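You operate a simulated robot arm through the tools that you are given. There is no shell and no other tool. Be economical: measure what you need, move in short steps, check, and stop when the job is done.

Carry out the task below with a simulated robot arm. There is one attempt and no reset: what you move stays moved.

TASK
Put the spring clip that says "100 g" from the counter under the picture and the green-banded bundle in the grey basket.

It is judged by the outcome, as a careful person would: the job done as asked, and still so three seconds after it is handed in. It fails if anything else is knocked over, pushed out of place, dropped, spilled or broken.

THE ROBOT
A 7-joint arm with a two-finger parallel gripper, fixed in place. Base frame: the origin is at the foot of the arm, x ahead of it, y to its left, z up; the work surface is at about z = 910. Lengths are in mm, angles in degrees, forces in N, time in s.
With the tool pointing down near the work surface it reaches from about 280 to 680 mm from the base axis. Its first joint turns from -66.0 to 66.0 degrees. Payload 1.57 kg.
Tool frame: the origin (TCP) lies between the finger pads and is the grasp point; the fingertips stand 30 mm ahead of it; z points along the fingers, y is the line along which they close. The gripper opens to 110 mm. The fingers are 24 mm wide and 12 mm thick; the gripper's body (48 by 112 mm) begins 78 mm behind the TCP.
Orientation is that of the tool frame in the base frame, as [roll, pitch, yaw] about the fixed x, y, z axes, in that order (R = Rz(yaw) Ry(pitch) Rx(roll)). With the fingers straight down and closing along the base's y, the tool's x points along the base's -x, its y along +y and its z along -z.

THE INTERFACE
- The arm moves only by the tool play_rows. Its argument "plan" is a list of rows, each an object (a shift or turn left out is 0, a gripper value left out holds the last) with "delta_pos": the shift along the tool's x, y, z in mm, a list of three; "dr": the turn, a rotation vector about the tool's x, y, z in degrees, a list of three; "claw": the closure, from 0 (fully open) to 1 (shut). In form: [{"delta_pos": [x, y, z], "dr": [wx, wy, wz], "claw": claw}, ...]. A call has 1 to 20 rows; each row shifts and turns the commanded pose from where the row before left it, along the tool's axes as they then stand. A row lasts 0.2 s, in which the tool goes at most 50 mm and 8.6 degrees; a call with a longer step from one row to the next is refused whole, and so is a gripper value outside its range. A pose out of reach is approached as far as the arm can. The call stops where the force on the tool passes 40 N (or 10 N more than at its start, if that is more) or the arm is blocked; 0.2 s more then pass. The fingers move at their own pace (about 108 mm/s each) and stop on an object; they squeeze with about 30 N. The grip force told is the motor's: it shows also when the fingers shut on nothing. Time passes only in rows, and 0.2 s behind the last, so rows that do not move let the fingers close. It gives the time, the measured TCP pose, the force on the tool (base axes), the opening and the grip force at its end, in the units of the frame above (readings bear some noise), and new pictures: "views" is both (left out), scene, wrist or none.
- Cameras (640 x 400 px; columns grow to the right, rows downward): "scene" is fixed at [183.1, -407, 1416.2]; the picture's right is [0.59, -0.81, 0.00], its down [-0.37, -0.27, -0.89] and it looks along [0.72, 0.52, -0.46] (base axes); focal length 294 px, centre (320, 200). "wrist" rides on the gripper at [-36, 0, -80] in the tool frame; the picture's right is [0.00, -1.00, 0.00], its down [0.97, 0.00, -0.24] and it looks along [0.24, 0.00, 0.97] (tool axes); focal length 218 px, centre (320, 200).
- locate(camera, pixels): there is no depth. For up to 12 entries [column, row, z] of the newest picture of that camera ("zoom" is the newest enlarged one), the place [x, y] in the base frame at which the ray of that pixel passes the height z, good to about 3 mm. No time passes.
- enlarge(camera, box): a new picture of the part [left, top, right, bottom] of that camera's present view, enlarged. No time passes.
- close_job(): hands the job in; it is judged then, once.

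Work in short steps. Measure before you move; look again where a grasp or a placing could have gone wrong, and mend it. You have 60 turns and 120 pictures in all, the two below and enlarged ones among them. Open the gripper and draw the arm clear of the work before you hand the job in, unless the task says otherwise; then end with one line.

The tools are called after "Emit:" by a JSON object that holds its "method" and its "body". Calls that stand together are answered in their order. play_rows: Moves the arm, as the interface text tells. Its arguments: {"type":"object","properties":{"plan":{"type":"array","items":{"type":"object","properties":{"delta_pos":{"type":"array","items":{"type":"number"}},"dr":{"type":"array","items":{"type":"number"}},"claw":{"type":"number"}}}},"views":{"type":"string","enum":["both","scene","wrist","none"]}},"required":["plan"]} The other tools are called the same way: locate (camera, pixels) gives the place at which the rays of pixels pass given heights; enlarge (camera, box) takes an enlarged picture of a part of a camera's view; close_job () hands the job in.

At the start:

```text
t: 0.0
ee_pos: [380.9, -147.1, 1273.8]
ee_rot: [180.0, -0.1, 179.9]
contact_force: [-0.2, 0.2, -0.3]
width: 110.1
gripper_force: 0.0
```

scene: 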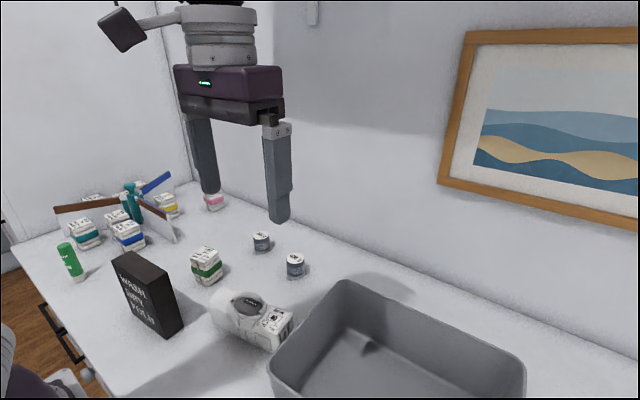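
wrist: 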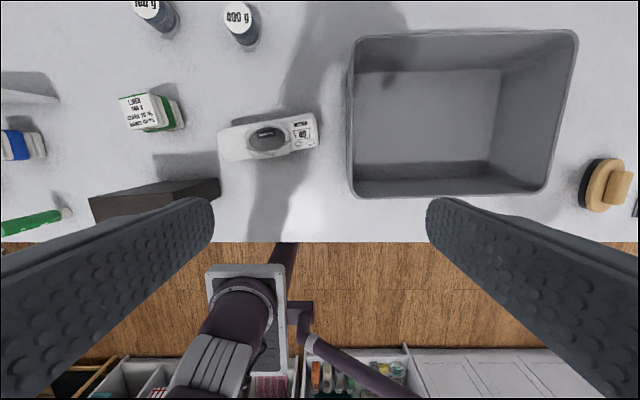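

The wrist view shows two small labelled items near (155,12) and (240,20), and a green-banded bundle near (152,112). I'll enlarge to read the labels.

Emit:
{"method": "enlarge", "body": {"camera": "wrist", "box": [80, 0, 340, 160]}}

Emit:
{"method": "enlarge", "body": {"camera": "scene", "box": [180, 210, 340, 310]}}

Emit:
{"method": "enlarge", "body": {"camera": "scene", "box": [40, 160, 240, 285]}}

```text
2.46 times, centred on (210, 80) of wrist
```

zoom: 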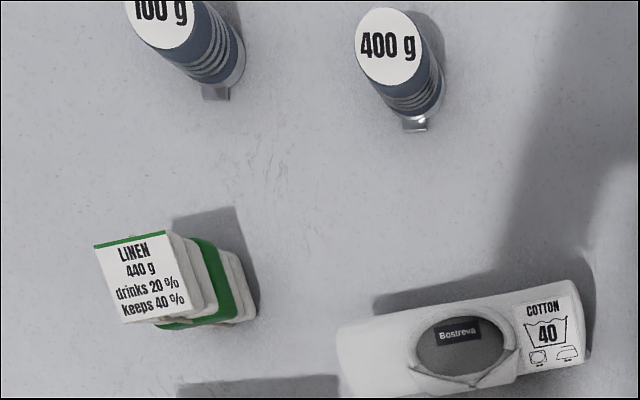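

```text
4.00 times, centred on (260, 260) of scene
```

zoom: 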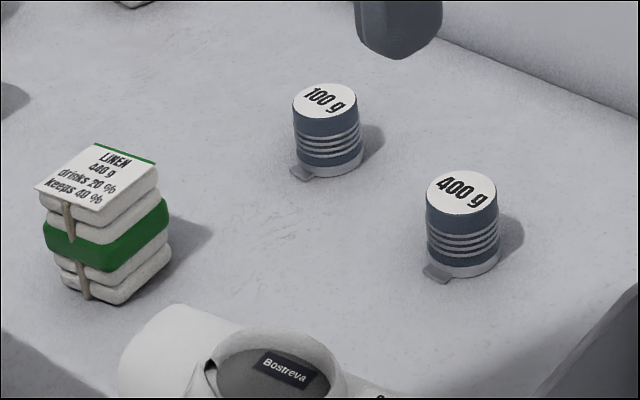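

```text
3.20 times, centred on (140, 222) of scene
```

zoom: 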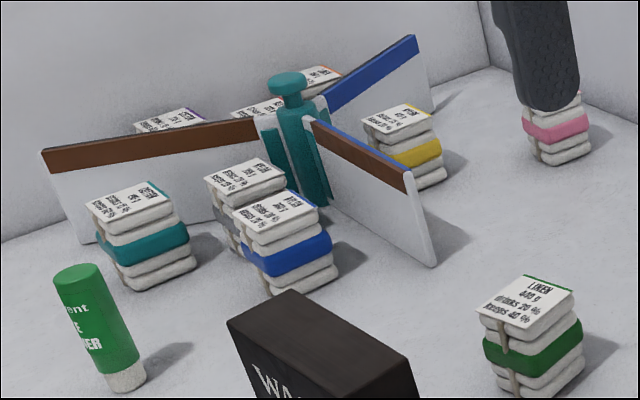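

The "100 g" item and the green "LINEN 440 g" bundle are found. I'll locate them, and the basket, and survey the counter from further left.

Emit:
{"method": "locate", "body": {"camera": "scene", "pixels": [[261, 235, 950], [262, 252, 910], [206, 252, 970], [207, 285, 910], [344, 281, 1050], [523, 362, 1050], [272, 365, 1050]]}}

Emit:
{"method": "locate", "body": {"camera": "wrist", "pixels": [[155, 8, 950], [172, 28, 910], [138, 114, 970], [168, 115, 910], [349, 40, 1050], [578, 32, 1050], [552, 192, 1050], [350, 192, 1050], [356, 70, 912], [500, 70, 912]]}}

Emit:
{"method": "play_rows", "body": {"plan": [{"delta_pos": [0, 45, 0]}, {"delta_pos": [0, 45, 0]}, {"delta_pos": [0, 45, 0]}, {"delta_pos": [0, 45, 0]}, {"delta_pos": [0, 40, 0]}]}}

```text
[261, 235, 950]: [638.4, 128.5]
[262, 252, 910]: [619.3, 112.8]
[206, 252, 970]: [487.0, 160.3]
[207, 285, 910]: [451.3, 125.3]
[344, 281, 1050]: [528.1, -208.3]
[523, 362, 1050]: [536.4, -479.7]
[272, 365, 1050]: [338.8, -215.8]
```

```text
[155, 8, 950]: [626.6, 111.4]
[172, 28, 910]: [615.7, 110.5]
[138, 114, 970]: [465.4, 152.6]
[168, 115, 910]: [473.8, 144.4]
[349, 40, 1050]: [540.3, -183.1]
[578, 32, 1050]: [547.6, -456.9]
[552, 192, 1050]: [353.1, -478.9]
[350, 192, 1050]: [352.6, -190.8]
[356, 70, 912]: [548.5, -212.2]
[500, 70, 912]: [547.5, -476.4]
```

```text
t: 1.2
ee_pos: [383.1, 73.4, 1273.1]
ee_rot: [180.0, 0.0, -180.0]
contact_force: [-0.3, -0.1, 0.1]
width: 109.9
gripper_force: 0.0
```

scene: 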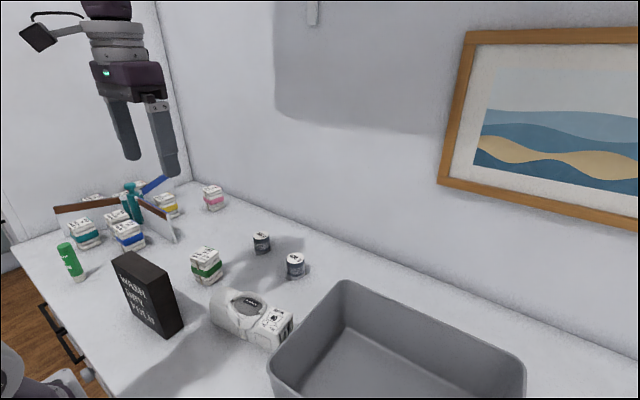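
wrist: 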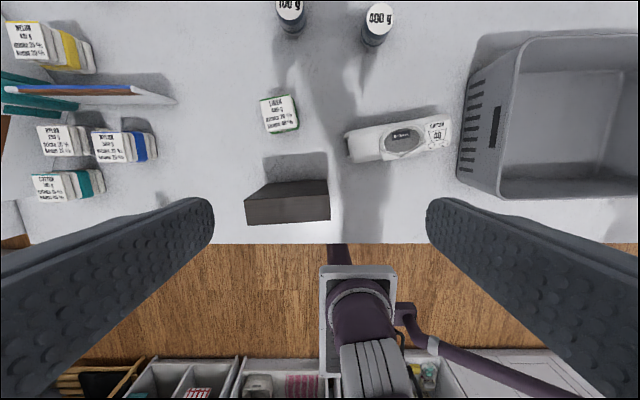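

I'll zoom on the bundle and clip from here to get their positions and heights.

Emit:
{"method": "enlarge", "body": {"camera": "wrist", "box": [240, 0, 400, 100]}}

Emit:
{"method": "enlarge", "body": {"camera": "wrist", "box": [220, 80, 348, 160]}}

Emit:
{"method": "enlarge", "body": {"camera": "scene", "box": [180, 210, 340, 310]}}

```text
4.00 times, centred on (320, 50) of wrist
```

zoom: 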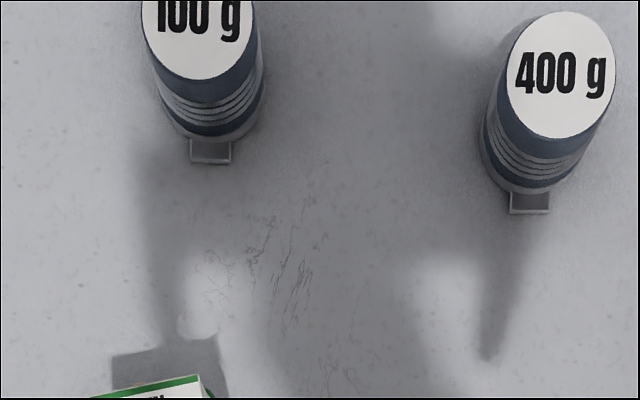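

```text
5.00 times, centred on (284, 120) of wrist
```

zoom: 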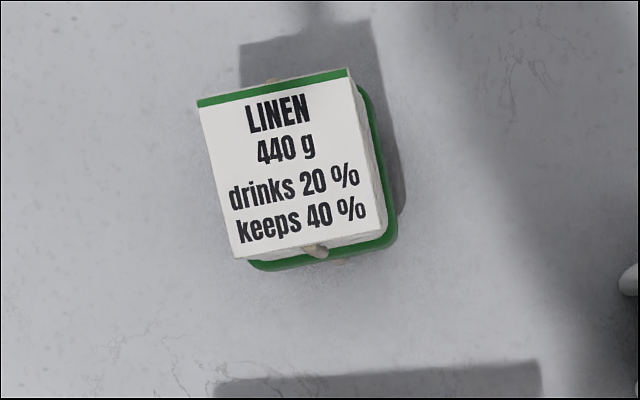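

```text
4.00 times, centred on (260, 260) of scene
```

zoom: 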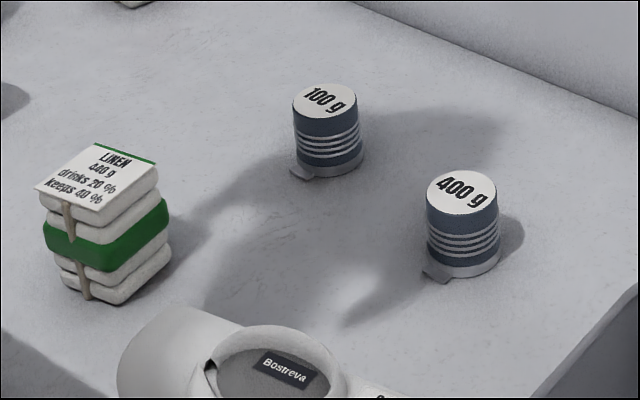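

Triangulating tops with both cameras.

Emit:
{"method": "locate", "body": {"camera": "scene", "pixels": [[204.5, 254, 970], [204.5, 254, 990], [204.5, 254, 1010], [261.2, 235.2, 950], [261.2, 235.2, 970], [263, 250.5, 910], [295.3, 258, 950], [295.3, 258, 970]]}}

Emit:
{"method": "locate", "body": {"camera": "wrist", "pixels": [[278.2, 112.8, 970], [278.2, 112.8, 990], [278.2, 112.8, 1010], [380, 18.5, 950], [380, 18.5, 970], [259.4, 99.6, 980], [290, 93.6, 980], [296.4, 126.4, 980], [267.4, 131.6, 980], [290, 6, 960], [292.5, 40, 910]]}}

```text
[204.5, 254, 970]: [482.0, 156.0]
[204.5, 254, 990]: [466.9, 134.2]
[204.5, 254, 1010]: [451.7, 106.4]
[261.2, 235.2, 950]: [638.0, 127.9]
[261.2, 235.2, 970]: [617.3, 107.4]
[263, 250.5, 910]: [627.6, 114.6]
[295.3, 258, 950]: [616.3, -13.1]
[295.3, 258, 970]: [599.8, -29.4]
```

```text
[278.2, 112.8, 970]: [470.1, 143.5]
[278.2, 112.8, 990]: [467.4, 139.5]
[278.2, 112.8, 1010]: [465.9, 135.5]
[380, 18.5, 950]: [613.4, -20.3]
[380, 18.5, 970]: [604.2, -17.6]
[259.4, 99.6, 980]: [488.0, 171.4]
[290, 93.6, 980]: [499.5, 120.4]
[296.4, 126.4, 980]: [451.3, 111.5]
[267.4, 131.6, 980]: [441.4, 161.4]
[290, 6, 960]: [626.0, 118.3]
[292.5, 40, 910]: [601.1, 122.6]
```

Bundle: top z≈983, centre ≈(469,142), yaw ≈12°. I'll move above it, rotating the tool to match.

Emit:
{"method": "play_rows", "body": {"plan": [{"delta_pos": [-25, 20, 35]}, {"delta_pos": [-25, 20, 35]}, {"delta_pos": [-20, 15, 35]}, {"delta_pos": [-16, 13.6, 38]}, {"dr": [0, 0, -6]}, {"dr": [0, 0, -6]}, {}]}}

```text
t: 2.8
ee_pos: [467.1, 138.8, 1131.9]
ee_rot: [-179.9, 0.0, -168.0]
contact_force: [-0.2, -0.1, 0.2]
width: 110.1
gripper_force: 0.0
```

scene: 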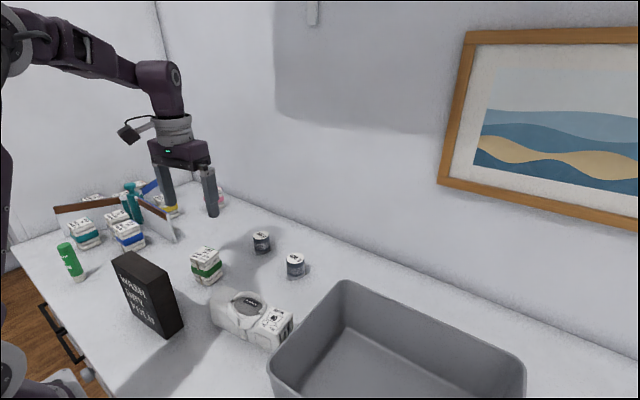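
wrist: 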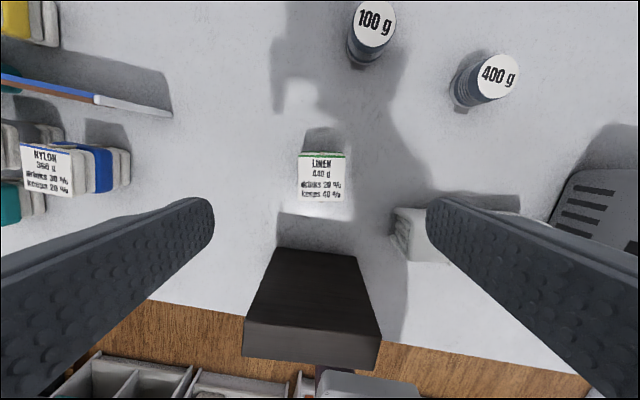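

Emit:
{"method": "locate", "body": {"camera": "wrist", "pixels": [[321, 176, 983], [299, 153, 983], [344, 153, 983], [343, 201, 983], [299, 200, 983], [275, 248, 1030], [356, 257, 1030], [374, 20, 956], [499, 77, 956], [375, 20, 950], [400, 207, 960], [400, 207, 990]]}}

Emit:
{"method": "locate", "body": {"camera": "scene", "pixels": [[135, 252, 1030], [162, 281, 1030], [162, 281, 1000], [112, 260, 1030], [183, 325, 910], [161, 335, 910], [261.2, 235.2, 956]]}}

```text
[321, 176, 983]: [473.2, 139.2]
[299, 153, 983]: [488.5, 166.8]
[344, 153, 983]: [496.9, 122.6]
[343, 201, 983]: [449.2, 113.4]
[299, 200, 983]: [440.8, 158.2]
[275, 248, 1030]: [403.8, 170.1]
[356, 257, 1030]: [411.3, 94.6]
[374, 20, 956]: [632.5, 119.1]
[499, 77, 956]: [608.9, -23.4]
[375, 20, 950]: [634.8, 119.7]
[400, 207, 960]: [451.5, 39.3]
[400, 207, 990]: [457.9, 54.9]
```

```text
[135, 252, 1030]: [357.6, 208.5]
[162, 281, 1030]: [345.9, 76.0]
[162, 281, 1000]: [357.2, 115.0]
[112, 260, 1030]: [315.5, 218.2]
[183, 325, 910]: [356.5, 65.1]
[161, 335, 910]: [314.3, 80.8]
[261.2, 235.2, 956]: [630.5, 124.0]
```

Tool is centred on the bundle (≈(469,140)); descending to z≈948 and closing.

Emit:
{"method": "play_rows", "body": {"plan": [{"delta_pos": [-2, 1, 40]}, {"delta_pos": [0, 0, 40]}, {"delta_pos": [0, 0, 40]}, {"delta_pos": [0, 0, 35]}, {"delta_pos": [0, 0, 15]}, {"delta_pos": [0, 0, 14]}, {}]}}

```text
t: 4.4
ee_pos: [470.3, 141.4, 949.6]
ee_rot: [-180.0, 0.0, -168.0]
contact_force: [0.2, 0.5, 0.9]
width: 110.1
gripper_force: 0.0
```

scene: 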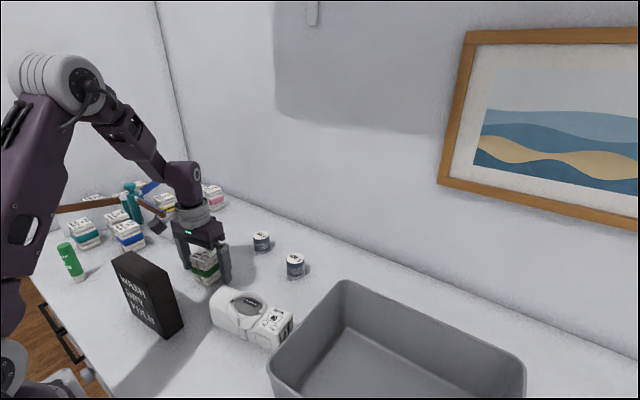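
wrist: 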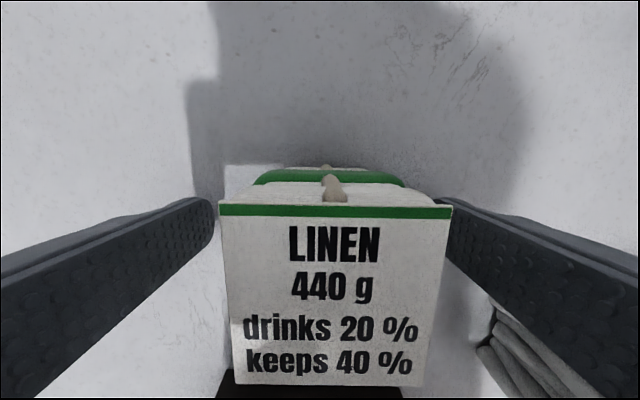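

The bundle is between the fingers; closing then lifting slightly.

Emit:
{"method": "play_rows", "body": {"plan": [{"claw": 1}, {}, {}, {}, {"delta_pos": [0, 0, -10]}, {"delta_pos": [0, 0, -30]}], "views": "both"}}

```text
t: 5.8
ee_pos: [470.3, 142.8, 990.0]
ee_rot: [-180.0, 0.0, -168.0]
contact_force: [0.2, 0.1, -1.6]
width: 53.5
gripper_force: 30.3
```

scene: 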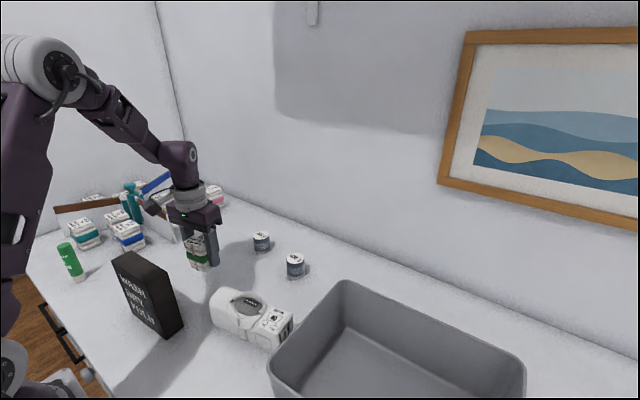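
wrist: 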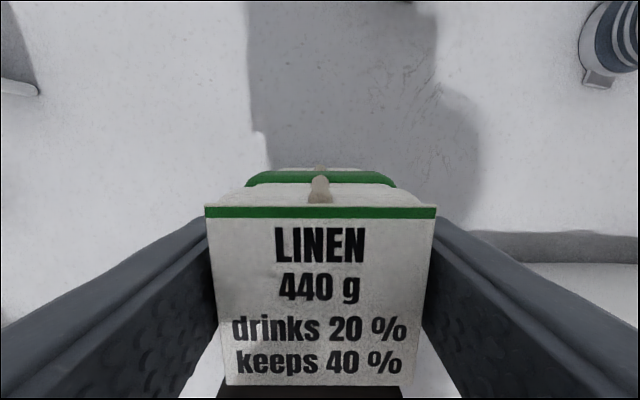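

Held (width 53.5). Lift to z≈1140, square the yaw, and travel to above the basket's left part.

Emit:
{"method": "play_rows", "body": {"plan": [{"delta_pos": [0, 0, -40]}, {"delta_pos": [0, 0, -40]}, {"delta_pos": [0, 0, -40]}, {"delta_pos": [0, 0, -30]}, {"dr": [0, 0, 6]}, {"dr": [0, 0, 6]}, {"delta_pos": [2, -40, 0]}, {"delta_pos": [2, -40, 0]}, {"delta_pos": [2, -40, 0]}, {"delta_pos": [2, -40, 0]}, {"delta_pos": [2, -40, 0]}, {"delta_pos": [2, -40, 0]}, {"delta_pos": [2, -40, 0]}, {"delta_pos": [2, -40, 0]}, {"delta_pos": [2, -40, 0]}, {"delta_pos": [2, -40, 0]}, {"delta_pos": [0, -28, 0]}, {}, {}]}}

```text
t: 9.8
ee_pos: [445.9, -287.4, 1136.9]
ee_rot: [-180.0, 0.1, -179.9]
contact_force: [0.9, 0.2, -2.3]
width: 53.8
gripper_force: 30.8
```

scene: 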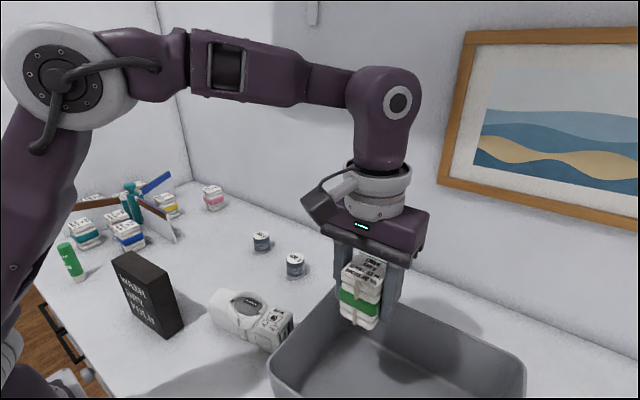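
wrist: 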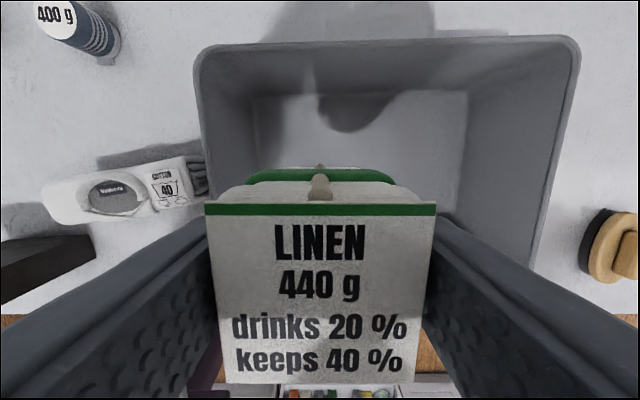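

Checking basket inner bounds before lowering.

Emit:
{"method": "locate", "body": {"camera": "wrist", "pixels": [[205, 60, 1035], [570, 55, 1035], [205, 160, 1035], [385, 50, 1035], [255, 97, 914], [468, 92, 914]]}}

```text
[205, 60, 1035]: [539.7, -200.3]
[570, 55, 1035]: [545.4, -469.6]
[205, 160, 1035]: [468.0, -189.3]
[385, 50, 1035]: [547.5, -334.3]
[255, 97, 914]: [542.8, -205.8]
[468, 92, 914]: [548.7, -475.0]
```

Inside spans y≈-205…-470, so the bundle fits. Lowering gently toward the floor.

Emit:
{"method": "play_rows", "body": {"plan": [{"delta_pos": [0, -5, 40]}, {"delta_pos": [0, 0, 40]}, {"delta_pos": [0, 0, 40]}, {"delta_pos": [0, 0, 35]}, {"delta_pos": [0, 0, 10]}, {"delta_pos": [0, 0, 8]}, {"delta_pos": [0, 0, 4]}, {}]}}

```text
t: 11.6
ee_pos: [449.4, -292.1, 959.4]
ee_rot: [179.9, 0.0, -180.0]
contact_force: [0.4, 0.0, -1.8]
width: 53.9
gripper_force: 29.8
```

scene: 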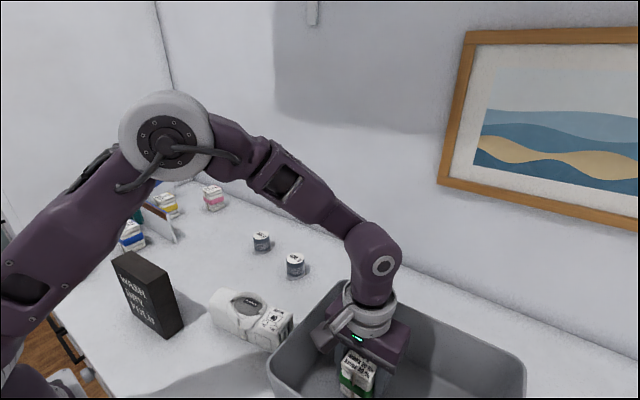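
wrist: 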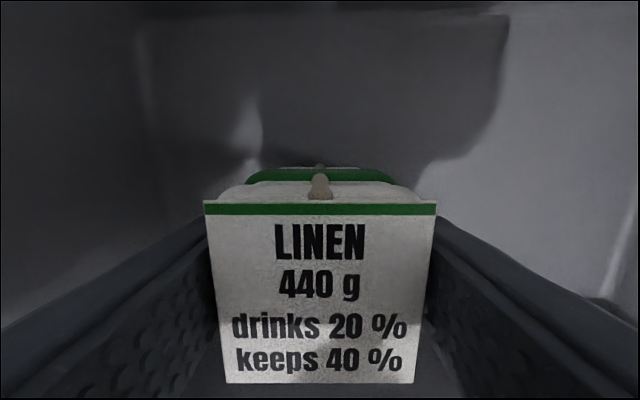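

Emit:
{"method": "play_rows", "body": {"plan": [{"delta_pos": [0, 0, 2]}, {"delta_pos": [0, 0, 2]}, {}], "views": "none"}}

```text
t: 12.4
ee_pos: [449.1, -291.1, 957.4]
ee_rot: [180.0, 0.0, -179.9]
contact_force: [0.4, -0.1, -1.5]
width: 53.6
gripper_force: 29.9
```

Emit:
{"method": "play_rows", "body": {"plan": [{"delta_pos": [0, 0, 2]}, {"delta_pos": [0, 0, 2]}, {}], "views": "none"}}

```text
t: 13.2
ee_pos: [449.3, -290.5, 954.1]
ee_rot: [-179.9, 0.0, 180.0]
contact_force: [-1.5, 2.3, 27.7]
width: 53.6
gripper_force: 30.2
```

Floor contact (27 N). Opening partly and rising clear.

Emit:
{"method": "play_rows", "body": {"plan": [{"delta_pos": [0, 0, -1], "claw": 0.25}, {}, {}, {"delta_pos": [0, 0, -20]}, {"delta_pos": [0, 0, -40]}, {"delta_pos": [0, 0, -40]}, {"delta_pos": [0, 0, -40]}, {"delta_pos": [0, 0, -40]}, {}]}}

```text
t: 15.2
ee_pos: [450.6, -292.5, 1135.6]
ee_rot: [-179.9, 0.0, 180.0]
contact_force: [0.1, -0.3, 0.3]
width: 82.3
gripper_force: 0.1
```

scene: 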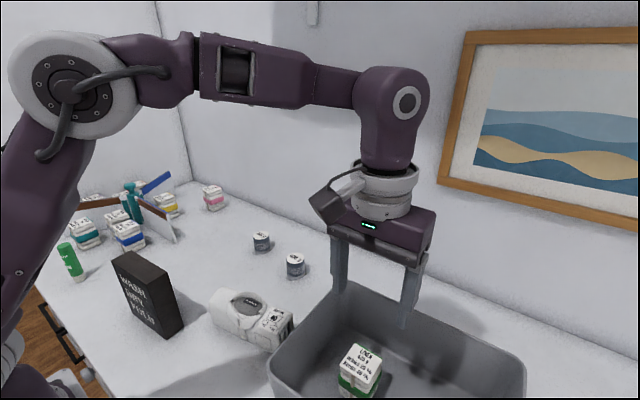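
wrist: 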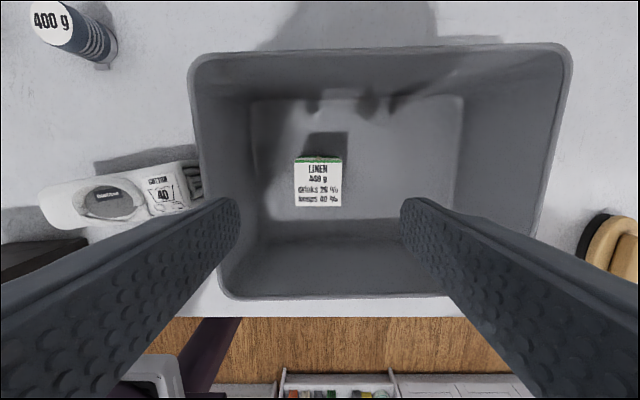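

Bundle is upright in the basket. I'll peek at the right end of the counter for any other "100 g" item before fetching the clip.

Emit:
{"method": "play_rows", "body": {"plan": [{"delta_pos": [20, -30, -40]}, {"delta_pos": [20, -40, -40]}, {"delta_pos": [10, -40, -20]}, {}], "views": "wrist"}}

```text
refused: row 1 steps farther than a row can; nothing moved
```

Emit:
{"method": "play_rows", "body": {"plan": [{"delta_pos": [10, -30, -30]}, {"delta_pos": [10, -30, -30]}, {"delta_pos": [10, -30, -30]}, {"delta_pos": [10, -30, -10]}, {}], "views": "wrist"}}

```text
t: 16.4
ee_pos: [422.8, -365.4, 1209.9]
ee_rot: [-179.9, 0.0, 180.0]
contact_force: [0.9, 0.6, -0.1]
width: 82.5
gripper_force: 0.0
out of reach, approached as far as the arm can: row 3, 4
```

wrist: 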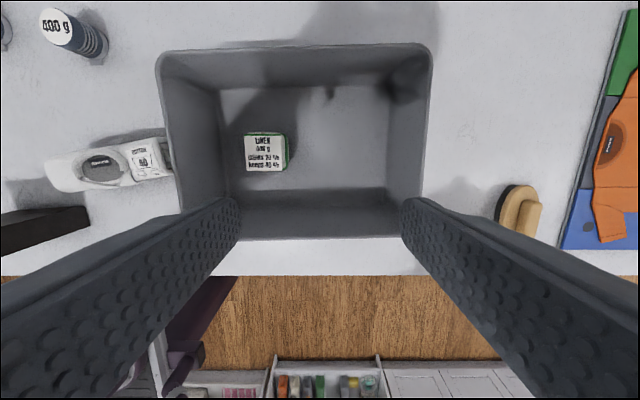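

Nothing else labelled 100 g there. Moving to above and slightly short of the clip.

Emit:
{"method": "play_rows", "body": {"plan": [{"delta_pos": [0, 40, 0]}, {"delta_pos": [0, 40, 0]}, {"delta_pos": [-15, 38, 8]}, {"delta_pos": [-15, 38, 8]}, {"delta_pos": [-15, 38, 8]}, {"delta_pos": [-15, 38, 8]}, {"delta_pos": [-15, 38, 8]}, {"delta_pos": [-15, 38, 8]}, {"delta_pos": [-15, 38, 8]}, {"delta_pos": [-15, 38, 8]}, {"delta_pos": [-15, 38, 8]}, {"delta_pos": [-15, 38, 8]}, {"delta_pos": [-15, 24, 10]}, {}, {}]}}

```text
t: 19.6
ee_pos: [589.0, 118.0, 1121.8]
ee_rot: [180.0, 0.0, -180.0]
contact_force: [-0.3, -0.1, 0.4]
width: 82.6
gripper_force: 0.0
```

scene: 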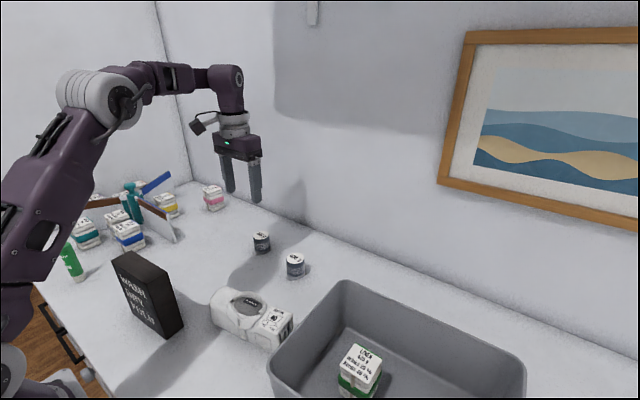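
wrist: 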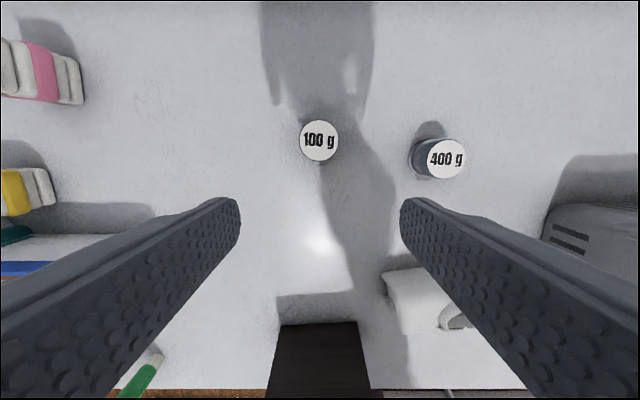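

Emit:
{"method": "locate", "body": {"camera": "wrist", "pixels": [[319.5, 140.5, 956], [299, 140.5, 956], [340, 140.5, 956], [319.5, 121, 956], [319.5, 161, 956], [319.5, 140.5, 945]]}}

```text
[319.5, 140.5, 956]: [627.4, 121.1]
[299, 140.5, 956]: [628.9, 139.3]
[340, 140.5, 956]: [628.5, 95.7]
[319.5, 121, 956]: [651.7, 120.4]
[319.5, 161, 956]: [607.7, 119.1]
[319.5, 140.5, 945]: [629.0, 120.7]
```

Clip centre ≈(629,119), diameter ≈42 mm. Moving over it and descending with the 82 mm opening.

Emit:
{"method": "play_rows", "body": {"plan": [{"delta_pos": [-20, 0.5, 20]}, {"delta_pos": [-20, 0.5, 20]}, {"delta_pos": [0, 0, 40]}, {"delta_pos": [0, 0, 25]}, {}, {}]}}

```text
t: 21.0
ee_pos: [629.6, 120.1, 1013.6]
ee_rot: [-179.9, 0.0, 180.0]
contact_force: [0.9, -0.1, 0.7]
width: 82.7
gripper_force: 0.0
```

scene: 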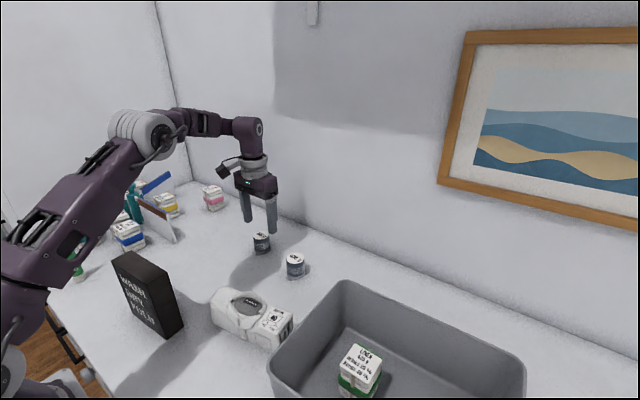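
wrist: 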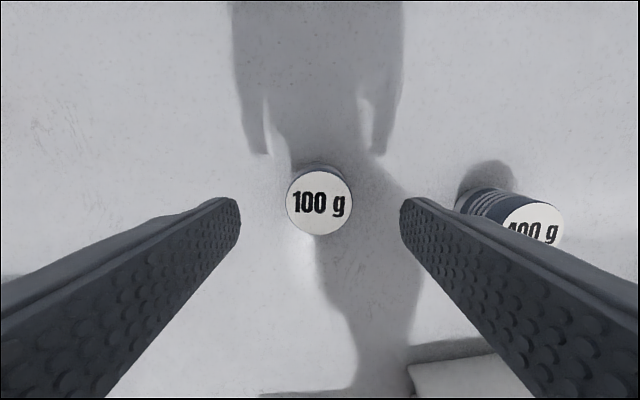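

Well aligned. Descending and gripping.

Emit:
{"method": "play_rows", "body": {"plan": [{"delta_pos": [-2, 0, 25]}, {"delta_pos": [0, 0, 25]}, {"delta_pos": [0, 0, 10]}, {"delta_pos": [0, 0, 6]}, {}, {"claw": 1}, {}, {}, {}]}}

```text
t: 23.0
ee_pos: [630.4, 119.1, 947.5]
ee_rot: [179.9, 0.0, -180.0]
contact_force: [0.6, 0.6, -0.8]
width: 45.0
gripper_force: 30.0
```

scene: 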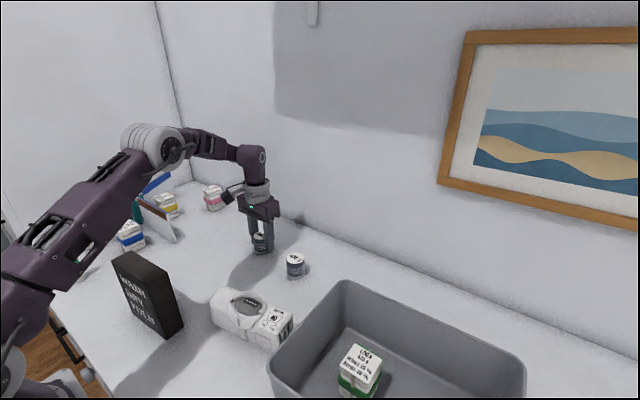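
wrist: 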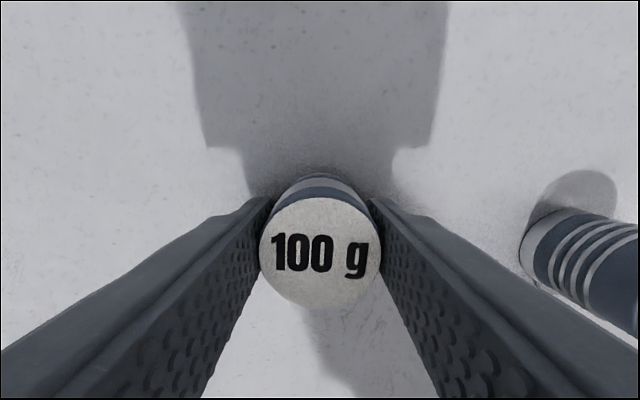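

Gripped at 45 mm. Lifting.

Emit:
{"method": "play_rows", "body": {"plan": [{"delta_pos": [0, 0, -5]}, {"delta_pos": [0, 0, -20]}, {"delta_pos": [0, 0, -40]}, {"delta_pos": [0, 0, -40]}, {"delta_pos": [20, 0, -40]}, {"delta_pos": [20, 0, -20]}, {}]}}

```text
t: 24.6
ee_pos: [590.4, 117.6, 1113.5]
ee_rot: [-180.0, 0.0, 180.0]
contact_force: [-0.1, 0.9, -0.4]
width: 44.8
gripper_force: 29.6
```

scene: 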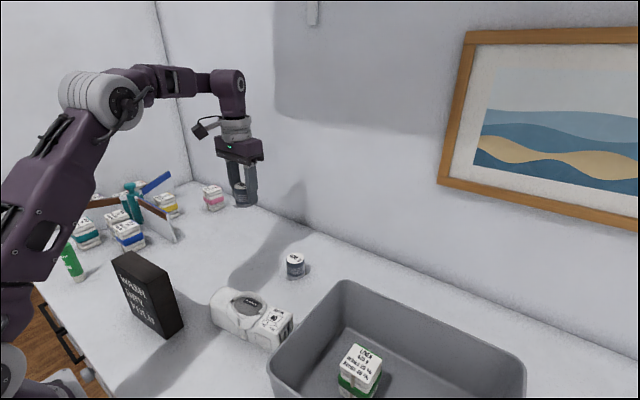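
wrist: 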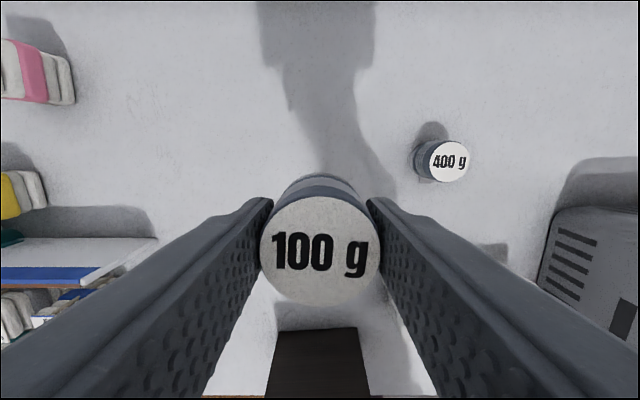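

Carrying to the right part of the basket, ≈(450,-392), at z≈1125 (clip bottom ≈1085, above the rim).

Emit:
{"method": "play_rows", "body": {"plan": [{"delta_pos": [10.8, -39, -1]}, {"delta_pos": [10.8, -39, -1]}, {"delta_pos": [10.8, -39, -1]}, {"delta_pos": [10.8, -39, -1]}, {"delta_pos": [10.8, -39, -1]}, {"delta_pos": [10.8, -39, -1]}, {"delta_pos": [10.8, -39, -1]}, {"delta_pos": [10.8, -39, -1]}, {"delta_pos": [10.8, -39, -1]}, {"delta_pos": [10.8, -39, -1]}, {"delta_pos": [10.8, -39, -1]}, {"delta_pos": [10.8, -39, -1]}, {"delta_pos": [10.8, -41, -1]}, {}, {}]}}

```text
t: 27.8
ee_pos: [448.5, -388.1, 1126.0]
ee_rot: [-179.9, 0.0, -179.9]
contact_force: [0.6, -0.5, -2.0]
width: 44.9
gripper_force: 30.1
```

scene: 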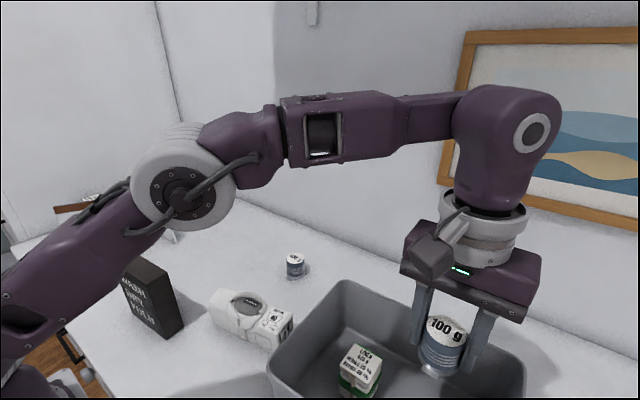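
wrist: 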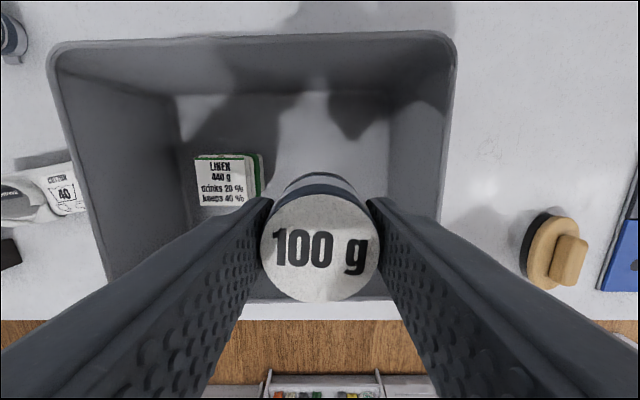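

Emit:
{"method": "play_rows", "body": {"plan": [{"delta_pos": [0, 0, 40]}, {"delta_pos": [0, 0, 40]}, {"delta_pos": [0, 0, 40]}, {"delta_pos": [0, 0, 35]}, {"delta_pos": [0, 0, 10]}, {"delta_pos": [0, 0, 4]}, {}, {}]}}

```text
t: 29.6
ee_pos: [448.1, -389.3, 958.5]
ee_rot: [180.0, 0.1, 179.9]
contact_force: [0.2, -0.6, -1.0]
width: 45.0
gripper_force: 30.0
```

scene: 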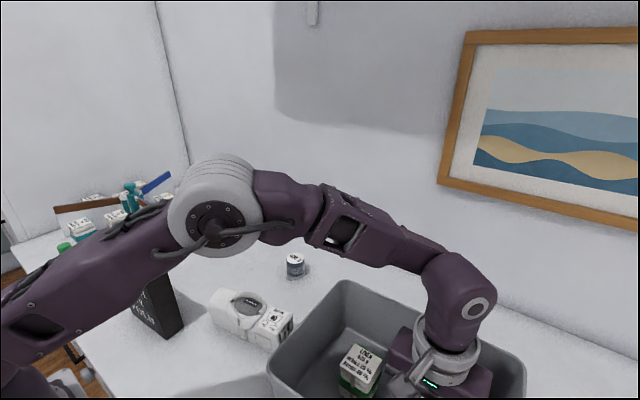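
wrist: 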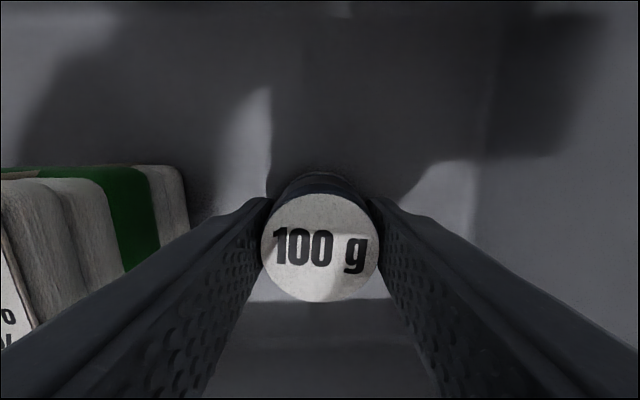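

Emit:
{"method": "play_rows", "body": {"plan": [{"delta_pos": [0, 0, 2]}, {"delta_pos": [0, 0, 2]}, {"delta_pos": [0, 0, 1.5]}, {}], "views": "none"}}

```text
t: 30.6
ee_pos: [449.8, -390.3, 953.6]
ee_rot: [-180.0, 0.1, 179.9]
contact_force: [-4.3, 1.2, 21.5]
width: 45.0
gripper_force: 30.2
```

Contact with the floor; opening modestly and rising.

Emit:
{"method": "play_rows", "body": {"plan": [{"delta_pos": [0, 0, -1], "claw": 0.42}, {}, {}, {"delta_pos": [0, 0, -20]}, {"delta_pos": [0, 0, -40]}, {"delta_pos": [0, 0, -40]}, {"delta_pos": [0, 0, -40]}, {"delta_pos": [0, 0, -40]}, {}]}}

```text
t: 32.6
ee_pos: [447.6, -390.5, 1131.5]
ee_rot: [-179.9, 0.0, 180.0]
contact_force: [-0.5, 0.2, -0.6]
width: 64.1
gripper_force: 0.0
```

scene: 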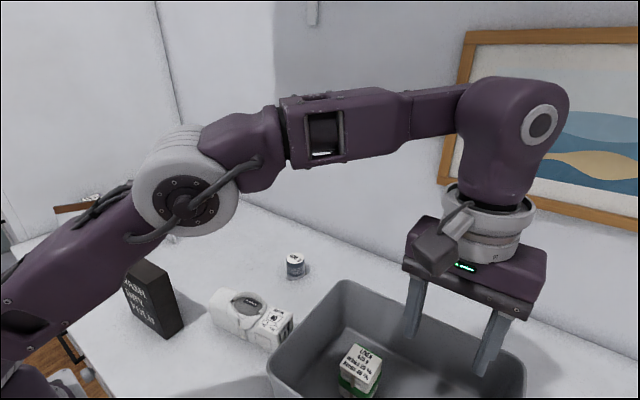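
wrist: 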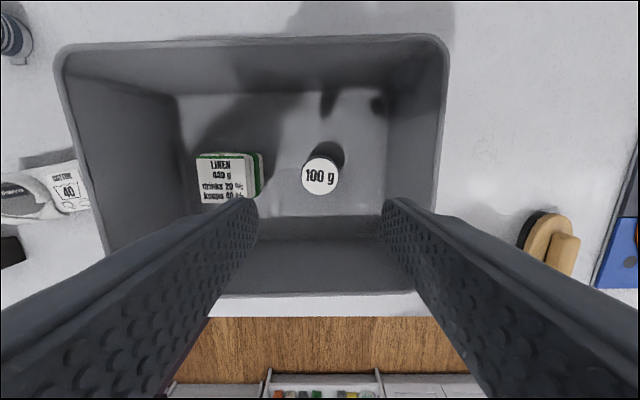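

Both items stand in the basket at (230,180) and (320,176). Opening fully and drawing the arm back clear of the basket.

Emit:
{"method": "play_rows", "body": {"plan": [{"delta_pos": [0, 20, -35], "claw": 0}, {"delta_pos": [10, 30, -30]}, {"delta_pos": [10, 35, -25]}, {"delta_pos": [10, 40, -20]}, {"delta_pos": [10, 40, -10]}, {"delta_pos": [10, 40, -10]}, {"delta_pos": [10, 40, -10]}, {}, {}]}}

```text
t: 34.6
ee_pos: [387.4, -145.3, 1271.5]
ee_rot: [-180.0, -0.1, 180.0]
contact_force: [-0.7, 0.4, 0.8]
width: 110.2
gripper_force: 0.1
```

scene: 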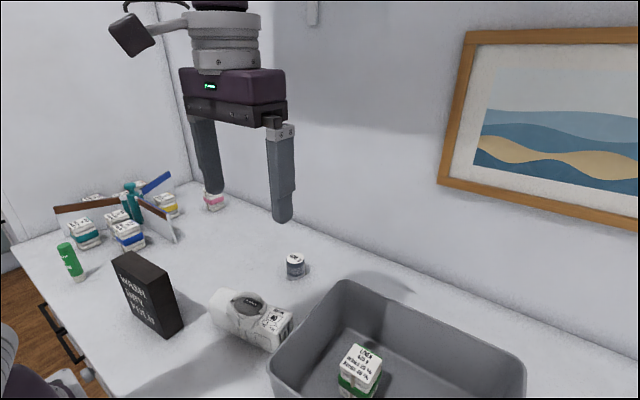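
wrist: 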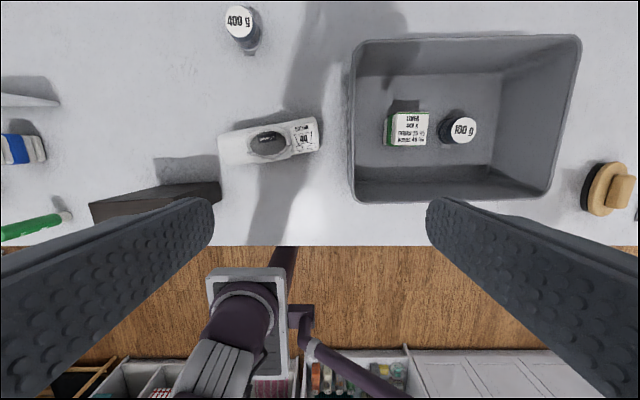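

Everything else is in its original place, so I'm handing in.

Emit:
{"method": "close_job", "body": {}}

```text
The job is handed in.
```

The "100 g" spring clip and the green-banded linen bundle are both standing in the grey basket; nothing else was moved, and the arm is open and clear.
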